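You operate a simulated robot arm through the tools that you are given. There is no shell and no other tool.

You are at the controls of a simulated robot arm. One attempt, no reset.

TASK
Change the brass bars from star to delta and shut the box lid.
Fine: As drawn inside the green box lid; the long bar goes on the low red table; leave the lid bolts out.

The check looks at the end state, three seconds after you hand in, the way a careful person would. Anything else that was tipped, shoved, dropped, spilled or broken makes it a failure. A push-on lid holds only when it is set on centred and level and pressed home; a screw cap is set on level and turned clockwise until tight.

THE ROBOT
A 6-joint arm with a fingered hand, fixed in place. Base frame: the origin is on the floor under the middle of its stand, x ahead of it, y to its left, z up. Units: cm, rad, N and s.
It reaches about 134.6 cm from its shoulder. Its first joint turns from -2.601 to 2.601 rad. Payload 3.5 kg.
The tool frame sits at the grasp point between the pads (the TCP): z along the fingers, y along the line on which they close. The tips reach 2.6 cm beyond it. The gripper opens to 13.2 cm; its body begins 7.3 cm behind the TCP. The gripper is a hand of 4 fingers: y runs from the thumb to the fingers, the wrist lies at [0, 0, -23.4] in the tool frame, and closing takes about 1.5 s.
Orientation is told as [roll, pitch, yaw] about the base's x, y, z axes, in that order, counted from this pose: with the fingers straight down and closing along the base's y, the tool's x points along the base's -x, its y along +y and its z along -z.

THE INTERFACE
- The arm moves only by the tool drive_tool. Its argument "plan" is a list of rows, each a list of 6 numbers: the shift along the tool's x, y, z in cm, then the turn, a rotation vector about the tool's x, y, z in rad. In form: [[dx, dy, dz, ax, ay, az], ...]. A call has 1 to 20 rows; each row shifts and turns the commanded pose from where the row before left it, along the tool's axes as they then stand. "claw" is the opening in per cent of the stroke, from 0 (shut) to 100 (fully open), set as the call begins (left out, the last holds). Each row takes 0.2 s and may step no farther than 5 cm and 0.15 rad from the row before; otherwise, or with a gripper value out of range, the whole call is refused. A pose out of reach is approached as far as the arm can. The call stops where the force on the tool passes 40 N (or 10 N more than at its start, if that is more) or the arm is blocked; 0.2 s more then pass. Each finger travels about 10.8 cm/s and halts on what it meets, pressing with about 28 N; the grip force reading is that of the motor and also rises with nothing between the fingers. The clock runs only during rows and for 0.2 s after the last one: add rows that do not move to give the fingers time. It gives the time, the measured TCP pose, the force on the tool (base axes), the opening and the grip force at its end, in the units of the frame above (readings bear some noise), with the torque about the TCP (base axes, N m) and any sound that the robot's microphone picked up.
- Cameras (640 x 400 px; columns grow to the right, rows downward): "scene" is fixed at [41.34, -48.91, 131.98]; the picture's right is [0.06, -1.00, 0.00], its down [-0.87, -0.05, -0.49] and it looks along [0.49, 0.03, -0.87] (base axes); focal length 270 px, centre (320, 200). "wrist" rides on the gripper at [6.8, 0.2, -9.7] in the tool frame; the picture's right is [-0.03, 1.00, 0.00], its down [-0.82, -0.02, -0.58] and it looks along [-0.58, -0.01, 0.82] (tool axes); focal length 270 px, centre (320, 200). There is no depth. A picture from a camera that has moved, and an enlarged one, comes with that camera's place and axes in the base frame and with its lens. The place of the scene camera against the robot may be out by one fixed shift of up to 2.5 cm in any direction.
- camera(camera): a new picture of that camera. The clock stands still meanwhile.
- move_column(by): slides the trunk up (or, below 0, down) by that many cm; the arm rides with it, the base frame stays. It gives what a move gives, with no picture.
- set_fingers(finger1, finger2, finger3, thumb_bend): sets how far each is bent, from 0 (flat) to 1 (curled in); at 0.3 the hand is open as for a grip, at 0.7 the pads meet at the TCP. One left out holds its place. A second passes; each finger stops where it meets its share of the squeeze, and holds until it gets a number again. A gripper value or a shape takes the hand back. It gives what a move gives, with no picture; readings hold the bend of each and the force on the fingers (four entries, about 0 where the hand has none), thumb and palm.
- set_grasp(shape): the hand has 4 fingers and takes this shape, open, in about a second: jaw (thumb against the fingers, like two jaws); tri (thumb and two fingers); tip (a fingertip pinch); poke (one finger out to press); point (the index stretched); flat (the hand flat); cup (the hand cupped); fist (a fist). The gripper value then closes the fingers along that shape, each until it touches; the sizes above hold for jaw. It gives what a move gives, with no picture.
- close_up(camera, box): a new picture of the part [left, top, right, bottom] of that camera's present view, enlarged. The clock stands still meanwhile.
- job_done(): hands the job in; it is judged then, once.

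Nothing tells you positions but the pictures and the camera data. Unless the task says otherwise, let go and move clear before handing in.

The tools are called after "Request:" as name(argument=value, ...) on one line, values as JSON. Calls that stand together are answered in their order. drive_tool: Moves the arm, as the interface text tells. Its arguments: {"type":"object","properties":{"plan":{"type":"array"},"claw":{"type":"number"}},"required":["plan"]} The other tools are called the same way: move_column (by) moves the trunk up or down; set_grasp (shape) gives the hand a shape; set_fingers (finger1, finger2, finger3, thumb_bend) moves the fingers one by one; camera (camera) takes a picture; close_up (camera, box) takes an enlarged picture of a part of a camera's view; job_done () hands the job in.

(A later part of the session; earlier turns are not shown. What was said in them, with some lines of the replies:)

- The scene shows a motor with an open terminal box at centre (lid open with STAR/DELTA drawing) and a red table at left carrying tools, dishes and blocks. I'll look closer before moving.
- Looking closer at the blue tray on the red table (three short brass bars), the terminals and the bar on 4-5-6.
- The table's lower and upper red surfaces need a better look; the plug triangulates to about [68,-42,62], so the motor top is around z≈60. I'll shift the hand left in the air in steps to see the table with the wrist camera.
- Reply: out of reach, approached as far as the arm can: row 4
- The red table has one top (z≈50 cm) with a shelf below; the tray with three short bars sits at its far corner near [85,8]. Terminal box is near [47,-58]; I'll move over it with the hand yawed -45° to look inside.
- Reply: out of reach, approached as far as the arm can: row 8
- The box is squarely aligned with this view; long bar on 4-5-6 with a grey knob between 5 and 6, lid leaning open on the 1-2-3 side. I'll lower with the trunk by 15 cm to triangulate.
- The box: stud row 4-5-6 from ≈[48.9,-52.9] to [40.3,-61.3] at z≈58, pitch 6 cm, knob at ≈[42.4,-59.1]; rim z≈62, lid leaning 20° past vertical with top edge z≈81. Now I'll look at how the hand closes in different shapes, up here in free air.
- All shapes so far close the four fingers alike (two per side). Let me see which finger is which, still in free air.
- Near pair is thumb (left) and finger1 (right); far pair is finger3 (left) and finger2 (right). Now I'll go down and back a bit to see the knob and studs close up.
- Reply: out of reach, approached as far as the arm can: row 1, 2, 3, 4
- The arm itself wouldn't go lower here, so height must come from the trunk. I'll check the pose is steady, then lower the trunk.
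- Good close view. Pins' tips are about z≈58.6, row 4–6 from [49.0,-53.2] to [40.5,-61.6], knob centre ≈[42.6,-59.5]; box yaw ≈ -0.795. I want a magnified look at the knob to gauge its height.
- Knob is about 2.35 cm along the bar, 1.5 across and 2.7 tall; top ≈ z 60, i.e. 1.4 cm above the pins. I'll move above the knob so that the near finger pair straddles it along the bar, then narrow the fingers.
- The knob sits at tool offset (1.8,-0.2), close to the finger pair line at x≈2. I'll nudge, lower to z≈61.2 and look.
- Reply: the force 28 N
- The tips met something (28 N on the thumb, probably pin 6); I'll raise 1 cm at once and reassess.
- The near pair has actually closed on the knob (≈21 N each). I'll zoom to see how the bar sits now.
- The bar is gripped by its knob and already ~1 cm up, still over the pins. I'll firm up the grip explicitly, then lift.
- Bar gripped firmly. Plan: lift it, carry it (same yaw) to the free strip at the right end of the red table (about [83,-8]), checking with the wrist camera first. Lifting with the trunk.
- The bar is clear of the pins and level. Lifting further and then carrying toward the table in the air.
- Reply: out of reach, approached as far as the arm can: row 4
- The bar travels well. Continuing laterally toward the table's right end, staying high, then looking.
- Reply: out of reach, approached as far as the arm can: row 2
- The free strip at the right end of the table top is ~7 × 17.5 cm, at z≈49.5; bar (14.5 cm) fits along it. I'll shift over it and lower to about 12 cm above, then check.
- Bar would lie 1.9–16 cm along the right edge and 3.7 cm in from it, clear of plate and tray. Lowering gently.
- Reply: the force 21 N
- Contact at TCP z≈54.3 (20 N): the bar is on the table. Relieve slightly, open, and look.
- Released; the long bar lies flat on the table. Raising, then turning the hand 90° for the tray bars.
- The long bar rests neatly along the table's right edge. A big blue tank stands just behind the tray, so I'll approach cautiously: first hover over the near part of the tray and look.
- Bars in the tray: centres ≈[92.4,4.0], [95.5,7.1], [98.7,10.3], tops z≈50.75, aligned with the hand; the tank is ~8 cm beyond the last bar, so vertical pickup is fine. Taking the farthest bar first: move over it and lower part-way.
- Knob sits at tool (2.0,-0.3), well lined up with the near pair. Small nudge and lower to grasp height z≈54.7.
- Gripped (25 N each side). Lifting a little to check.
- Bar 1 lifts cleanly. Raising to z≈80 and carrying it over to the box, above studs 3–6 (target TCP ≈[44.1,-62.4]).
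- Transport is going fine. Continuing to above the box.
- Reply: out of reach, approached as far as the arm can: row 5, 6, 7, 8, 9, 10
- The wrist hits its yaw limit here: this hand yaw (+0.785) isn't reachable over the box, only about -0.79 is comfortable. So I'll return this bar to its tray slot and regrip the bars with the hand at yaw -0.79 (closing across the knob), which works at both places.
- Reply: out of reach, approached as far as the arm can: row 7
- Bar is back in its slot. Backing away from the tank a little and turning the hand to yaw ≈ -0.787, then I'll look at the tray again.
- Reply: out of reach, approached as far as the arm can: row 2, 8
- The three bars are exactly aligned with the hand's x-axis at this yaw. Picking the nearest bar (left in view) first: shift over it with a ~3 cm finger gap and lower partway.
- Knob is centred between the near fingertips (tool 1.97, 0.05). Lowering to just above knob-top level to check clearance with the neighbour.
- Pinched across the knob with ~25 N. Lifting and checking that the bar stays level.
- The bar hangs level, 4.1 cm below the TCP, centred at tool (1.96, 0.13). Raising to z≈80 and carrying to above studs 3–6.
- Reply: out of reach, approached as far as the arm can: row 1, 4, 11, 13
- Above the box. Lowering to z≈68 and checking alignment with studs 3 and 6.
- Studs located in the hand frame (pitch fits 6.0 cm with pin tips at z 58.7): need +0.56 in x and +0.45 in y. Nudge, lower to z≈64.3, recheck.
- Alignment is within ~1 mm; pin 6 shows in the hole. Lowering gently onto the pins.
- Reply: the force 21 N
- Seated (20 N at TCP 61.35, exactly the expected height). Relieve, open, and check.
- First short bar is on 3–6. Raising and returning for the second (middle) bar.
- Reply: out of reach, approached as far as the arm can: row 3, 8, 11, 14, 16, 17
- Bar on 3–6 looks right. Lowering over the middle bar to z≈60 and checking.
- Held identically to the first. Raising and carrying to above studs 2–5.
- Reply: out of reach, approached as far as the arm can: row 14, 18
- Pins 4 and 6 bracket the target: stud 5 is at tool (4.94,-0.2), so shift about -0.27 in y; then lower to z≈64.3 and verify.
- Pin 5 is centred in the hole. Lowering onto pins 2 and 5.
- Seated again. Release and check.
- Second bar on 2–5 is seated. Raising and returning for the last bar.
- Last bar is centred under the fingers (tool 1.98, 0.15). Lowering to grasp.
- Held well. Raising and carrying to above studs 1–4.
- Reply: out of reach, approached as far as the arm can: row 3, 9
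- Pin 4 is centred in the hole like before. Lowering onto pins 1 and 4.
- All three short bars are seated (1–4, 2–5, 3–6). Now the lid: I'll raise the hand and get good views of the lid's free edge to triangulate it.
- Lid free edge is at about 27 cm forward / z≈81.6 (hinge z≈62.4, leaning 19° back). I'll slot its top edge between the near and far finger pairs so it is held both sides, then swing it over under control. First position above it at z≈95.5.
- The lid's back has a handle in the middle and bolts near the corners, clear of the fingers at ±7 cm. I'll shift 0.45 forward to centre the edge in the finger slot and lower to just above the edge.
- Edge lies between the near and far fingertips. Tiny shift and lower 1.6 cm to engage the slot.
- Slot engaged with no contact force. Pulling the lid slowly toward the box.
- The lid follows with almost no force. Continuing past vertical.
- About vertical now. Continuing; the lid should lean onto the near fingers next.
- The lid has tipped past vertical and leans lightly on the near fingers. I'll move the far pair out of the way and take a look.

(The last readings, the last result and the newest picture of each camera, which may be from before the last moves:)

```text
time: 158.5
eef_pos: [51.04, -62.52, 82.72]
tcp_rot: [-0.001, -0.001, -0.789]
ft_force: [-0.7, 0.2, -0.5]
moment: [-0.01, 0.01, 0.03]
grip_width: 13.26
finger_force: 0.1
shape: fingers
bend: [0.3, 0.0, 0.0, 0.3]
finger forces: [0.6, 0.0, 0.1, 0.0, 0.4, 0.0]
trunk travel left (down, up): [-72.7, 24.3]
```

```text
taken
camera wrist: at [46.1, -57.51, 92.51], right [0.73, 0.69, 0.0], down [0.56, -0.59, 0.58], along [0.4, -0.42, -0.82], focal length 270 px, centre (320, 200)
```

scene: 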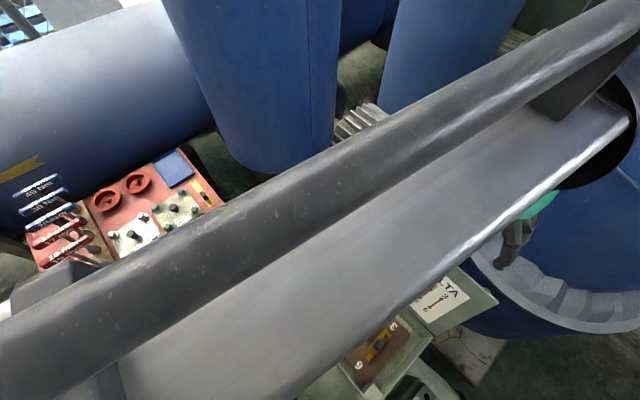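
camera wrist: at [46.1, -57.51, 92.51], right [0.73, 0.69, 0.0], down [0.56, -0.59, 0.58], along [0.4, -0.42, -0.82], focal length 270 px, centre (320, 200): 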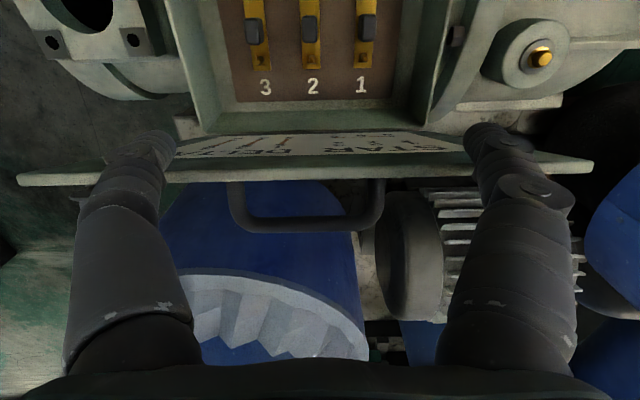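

Near fingers carry ~0.5 N each. Now lowering the hand a bit, then retreating so the lid follows down under control.

Request:
move_column(by=-3.3)

Request:
drive_tool(plan=[[0.8, 0, 0, 0, 0, 0], [0.8, 0, 0, 0, 0, 0], [0.8, 0, 0, 0, 0, 0], [0.8, 0, 0, 0, 0, 0], [0.8, 0, 0, 0, 0, 0]])

Request:
camera(camera="wrist")

```text
time: 159.1
eef_pos: [51.09, -62.03, 80.35]
tcp_rot: [0.01, 0.0, -0.783]
ft_force: [1.5, 4.4, 8.7]
moment: [0.45, -0.69, -0.37]
grip_width: 13.53
finger_force: 7.4
shape: fingers
bend: [0.29, 0.0, 0.0, 0.3]
finger forces: [3.7, 8.9, 0.0, 0.1, 3.1, 0.0]
trunk travel left (down, up): [-70.2, 26.8]
stopped: the force on the tool passed its limit at 50 N (the readings are from after the stop); the commanded pose is now the measured one
```

```text
time: 160.3
eef_pos: [48.2, -59.07, 80.25]
tcp_rot: [0.008, 0.0, -0.783]
ft_force: [-0.3, 1.4, 0.0]
moment: [0.03, -0.02, -0.02]
grip_width: 13.25
finger_force: 1.8
shape: fingers
bend: [0.3, 0.0, 0.0, 0.3]
finger forces: [0.8, 1.0, 0.0, 0.1, 0.8, 0.1]
trunk travel left (down, up): [-70.2, 26.8]
```

```text
taken
camera wrist: at [43.34, -54.31, 90.02], right [0.72, 0.69, 0.01], down [0.56, -0.59, 0.58], along [0.4, -0.41, -0.82], focal length 270 px, centre (320, 200)
```

wrist: 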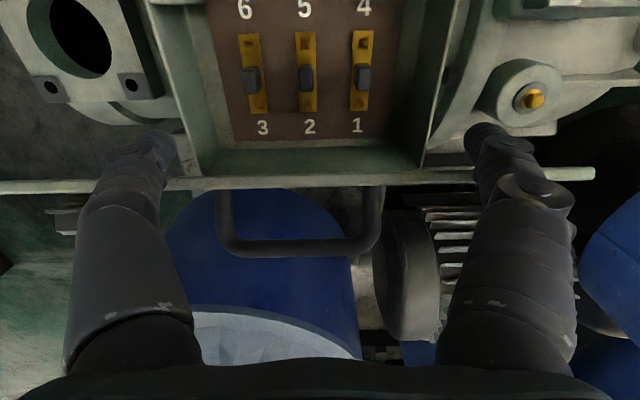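

The deeper insertion pinched the lid against a far finger (brief force stop). I'll raise slightly to loosen it and continue with shallower insertion.

Request:
move_column(by=1.2)

Request:
drive_tool(plan=[[0, 0, 0, -0.008, 0, 0.003], [0.6, 0, 0, 0, 0, 0], [0.6, 0, 0, 0, 0, 0]])

Request:
camera(camera="wrist")

```text
time: 160.9
eef_pos: [48.16, -59.07, 81.57]
tcp_rot: [0.007, -0.001, -0.785]
ft_force: [0.2, 1.6, 1.2]
moment: [0.0, -0.03, 0.01]
grip_width: 13.26
finger_force: 0.9
shape: fingers
bend: [0.3, 0.0, 0.0, 0.3]
finger forces: [0.7, 0.0, 0.1, 0.0, 0.7, 0.0]
trunk travel left (down, up): [-71.4, 25.6]
```

```text
time: 161.7
eef_pos: [47.21, -58.33, 81.52]
tcp_rot: [0.016, 0.0, -0.787]
ft_force: [-0.6, -0.3, 0.5]
moment: [-0.01, 0.01, -0.02]
grip_width: 13.26
finger_force: 0.0
shape: fingers
bend: [0.3, 0.0, 0.0, 0.3]
finger forces: [0.1, 0.0, 0.1, 0.0, 0.0, 0.1]
trunk travel left (down, up): [-71.4, 25.6]
```

```text
taken
camera wrist: at [42.44, -53.47, 91.21], right [0.73, 0.69, 0.02], down [0.55, -0.6, 0.58], along [0.41, -0.41, -0.82], focal length 270 px, centre (320, 200)
```

wrist: 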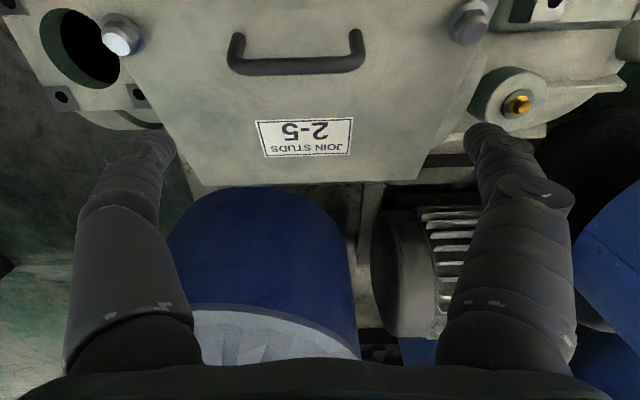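

The lid slipped off the fingertips and swung shut. Let me check how it sits and read its outside.

Request:
close_up(camera="wrist", box=[80, 0, 500, 200])

Request:
camera(camera="scene")

Request:
close_up(camera="wrist", box=[240, 100, 370, 180])

```text
1.52 times, centred on (290, 100) of wrist
camera zoom: at [42.44, -53.47, 91.21], right [0.73, 0.69, 0.02], down [0.55, -0.6, 0.58], along [0.41, -0.41, -0.82], focal length 412 px, centre (366, 352)
```

zoom: 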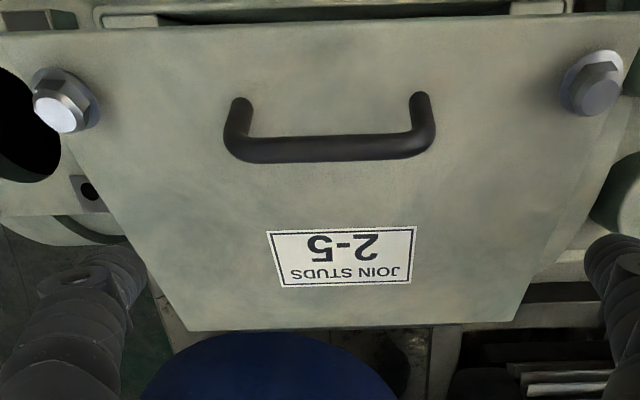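

```text
taken
```

scene: 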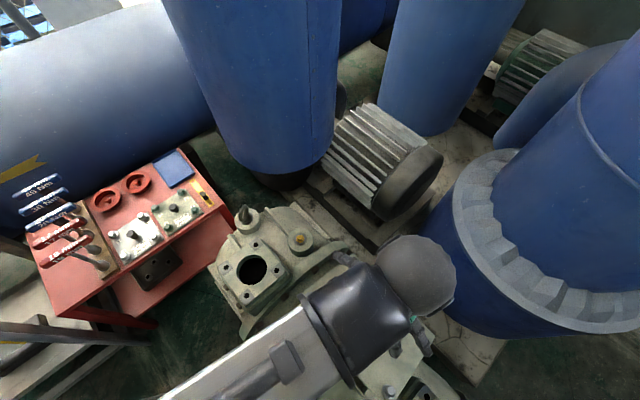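

```text
4.92 times, centred on (305, 140) of wrist
camera zoom: at [42.44, -53.47, 91.21], right [0.73, 0.69, 0.02], down [0.55, -0.6, 0.58], along [0.41, -0.41, -0.82], focal length 1331 px, centre (394, 495)
```

zoom: 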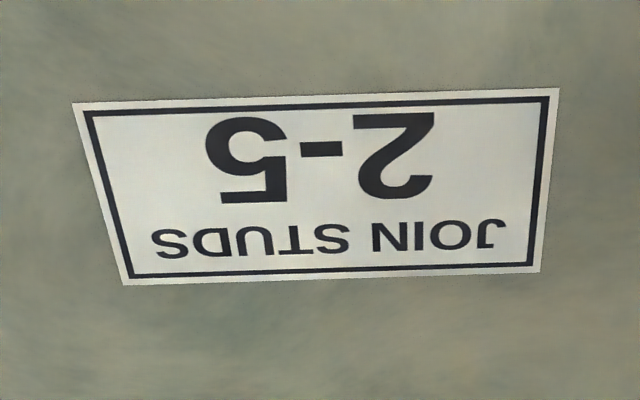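

The lid is at about 23° – possibly still falling (the clock stands still between calls) or resting on something. Let me let time pass and look again.

Request:
drive_tool(plan=[[0, 0, 0, 0, 0, 0], [0, 0, 0, 0, 0, 0], [0, 0, 0, 0, 0, 0], [0, 0, 0, 0, 0, 0], [0, 0, 0, 0, 0, 0]])

Request:
camera(camera="wrist")

Request:
close_up(camera="wrist", box=[80, 0, 500, 200])

```text
time: 162.9
eef_pos: [47.3, -58.3, 81.49]
tcp_rot: [0.016, 0.001, -0.787]
ft_force: [0.2, -0.1, 0.1]
moment: [0.01, -0.01, -0.01]
grip_width: 13.24
finger_force: 0.1
shape: fingers
bend: [0.3, 0.0, 0.0, 0.3]
finger forces: [0.0, 0.0, 0.1, 0.0, 0.1, 0.0]
trunk travel left (down, up): [-71.4, 25.6]
```

```text
taken
camera wrist: at [42.43, -53.46, 91.22], right [0.73, 0.69, 0.02], down [0.56, -0.6, 0.58], along [0.41, -0.41, -0.82], focal length 270 px, centre (320, 200)
```

wrist: 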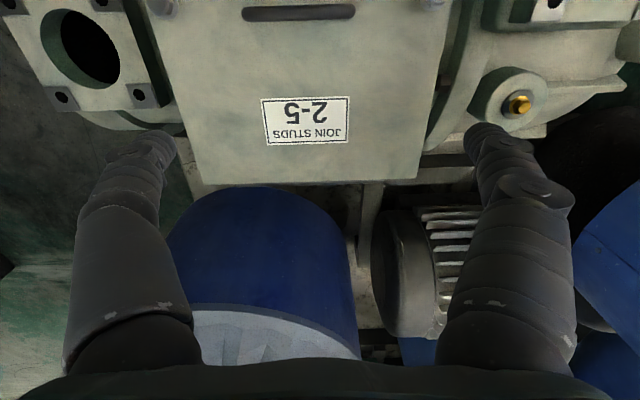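

```text
1.52 times, centred on (290, 100) of wrist
camera zoom: at [42.43, -53.46, 91.22], right [0.73, 0.69, 0.02], down [0.56, -0.6, 0.58], along [0.41, -0.41, -0.82], focal length 412 px, centre (366, 352)
```

zoom: 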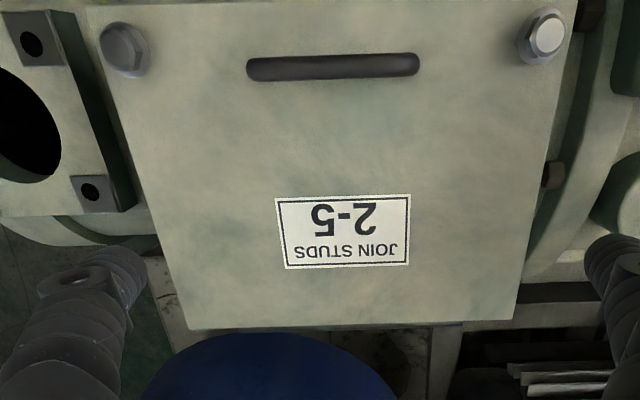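

Now it has settled and looks shut. I'll raise and back the hand off to inspect the lid and the whole scene.

Request:
move_column(by=14)

Request:
drive_tool(plan=[[3, 0, 0, 0, 0, 0], [4, 0, 0, 0, 0, 0], [4, 0, 0, 0, 0, 0], [0, 0, 0, 0, 0, 0]])

Request:
camera(camera="wrist")

Request:
close_up(camera="wrist", box=[180, 0, 460, 180])

Request:
camera(camera="scene")

```text
time: 164.5
eef_pos: [47.23, -58.26, 95.58]
tcp_rot: [0.016, 0.001, -0.788]
ft_force: [0.2, 0.0, -0.1]
moment: [0.0, -0.01, 0.01]
grip_width: 13.27
finger_force: 0.0
shape: fingers
bend: [0.3, 0.0, 0.0, 0.3]
finger forces: [0.0, 0.0, 0.0, 0.0, 0.0, 0.1]
trunk travel left (down, up): [-85.4, 11.6]
```

```text
time: 165.5
eef_pos: [39.59, -50.44, 95.58]
tcp_rot: [0.015, 0.0, -0.787]
ft_force: [-0.7, 0.0, 0.6]
moment: [-0.04, -0.01, 0.0]
grip_width: 13.26
finger_force: 0.0
shape: fingers
bend: [0.3, 0.0, 0.0, 0.3]
finger forces: [0.0, 0.0, 0.0, 0.0, 0.0, 0.1]
out of reach, approached as far as the arm can: row 3
trunk travel left (down, up): [-85.4, 11.6]
```

```text
taken
camera wrist: at [34.76, -45.61, 105.23], right [0.73, 0.69, 0.02], down [0.55, -0.6, 0.58], along [0.41, -0.41, -0.82], focal length 270 px, centre (320, 200)
```

wrist: 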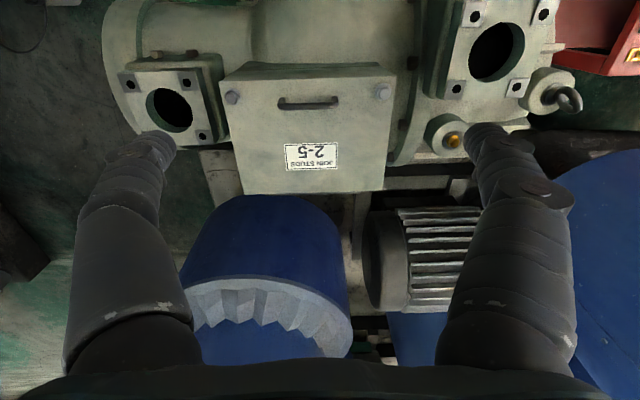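

```text
2.22 times, centred on (320, 90) of wrist
camera zoom: at [34.76, -45.61, 105.23], right [0.73, 0.69, 0.02], down [0.55, -0.6, 0.58], along [0.41, -0.41, -0.82], focal length 601 px, centre (320, 444)
```

zoom: 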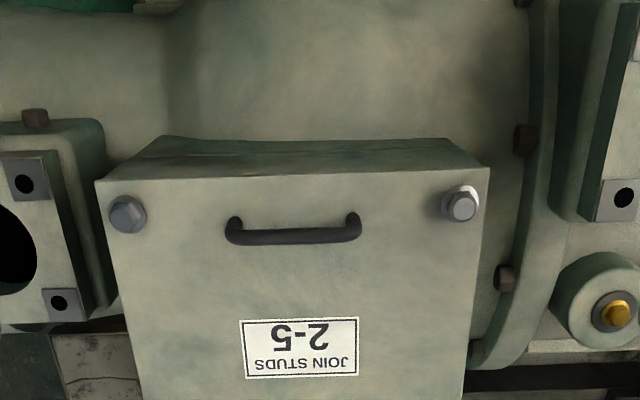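

```text
taken
```

scene: 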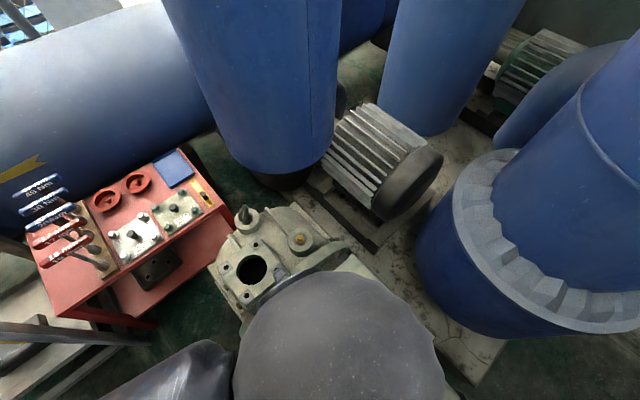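

Lid's rear edge computes to z≈62.6, level with the rim – shut. I'll move the hand well clear so the scene camera can confirm everything.

Request:
drive_tool(plan=[[-2.1, 3.83, 0, 0, 0, 0], [-2.1, 3.83, 0, 0, 0, 0], [-2.1, 3.83, 0, 0, 0, 0], [-2.1, 3.83, 0, 0, 0, 0], [-2.1, 3.83, 0, 0, 0, 0], [-2.1, 3.83, 0, 0, 0, 0], [-2.1, 3.83, 0, 0, 0, 0], [0, 0, 0, 0, 0, 0]], claw=100)

Request:
camera(camera="scene")

Request:
close_up(camera="scene", box=[250, 220, 470, 400])

Request:
close_up(camera="scene", box=[20, 130, 240, 310])

```text
time: 167.3
eef_pos: [69.05, -41.97, 95.52]
tcp_rot: [0.016, 0.001, -0.788]
ft_force: [-0.1, 0.0, 0.5]
moment: [0.01, 0.04, 0.01]
grip_width: 13.18
finger_force: 0.1
shape: jaw
bend: [0.3, 0.3, 0.3, 0.3]
finger forces: [0.0, 0.0, 0.1, 0.1, 0.0, 0.1]
out of reach, approached as far as the arm can: row 5, 7
trunk travel left (down, up): [-85.4, 11.6]
```

```text
taken
```

scene: 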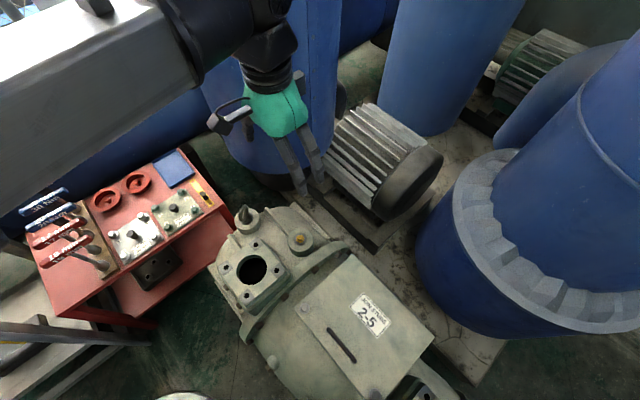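

```text
2.22 times, centred on (360, 310) of scene
camera zoom: at [41.34, -48.91, 131.98], right [0.06, -1.0, 0.0], down [-0.87, -0.05, -0.49], along [0.49, 0.03, -0.87], focal length 599 px, centre (231, -44)
```

zoom: 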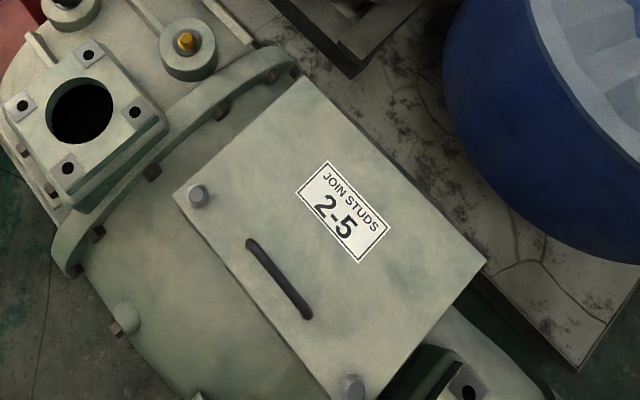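

```text
2.22 times, centred on (130, 220) of scene
camera zoom: at [41.34, -48.91, 131.98], right [0.06, -1.0, 0.0], down [-0.87, -0.05, -0.49], along [0.49, 0.03, -0.87], focal length 599 px, centre (742, 156)
```

zoom: 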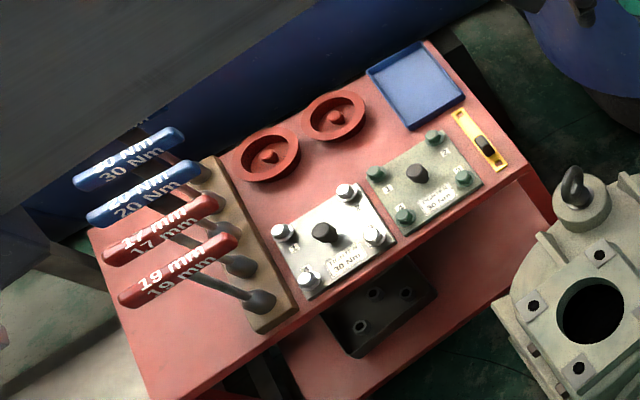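

Everything checks out: three short bars fitted as the delta drawing shows (1–4, 2–5, 3–6), lid shut and untouched bolts left unfastened, long bar lying on the red table top, nothing else disturbed, hand open and clear. Handing in.

Request:
job_done()

```text
The job is handed in.
```

I've changed the brass bars from star to delta, shut the lid, and handed the job in. I don't know how it was judged.

- **Bars:** the three short bars are on studs 1–4, 2–5 and 3–6, matching the delta drawing inside the lid. I checked all three were down on their pins before closing the lid, but not since.
- **Long bar:** it is lying flat on the top of the red table, along its right end. I took "low red table" to mean the table top, not the shelf under it.
- **Lid:** it is shut and looks level with the box rim. I meant to lower it slowly, but partway down it slipped off the fingertips and fell shut. Just before that, one far finger caught it and the force limit stopped the arm. The pictures show nothing else moved.
- **Lid bolts:** I left them unfastened. Two hex bolts sit in the lid's corners; I didn't touch them.
- **Tray:** the blue tray is empty. I put one short bar back in it to change my grip before fitting it.

The outside of the lid also has a label, "JOIN STUDS 2-5", which agrees with the delta drawing.
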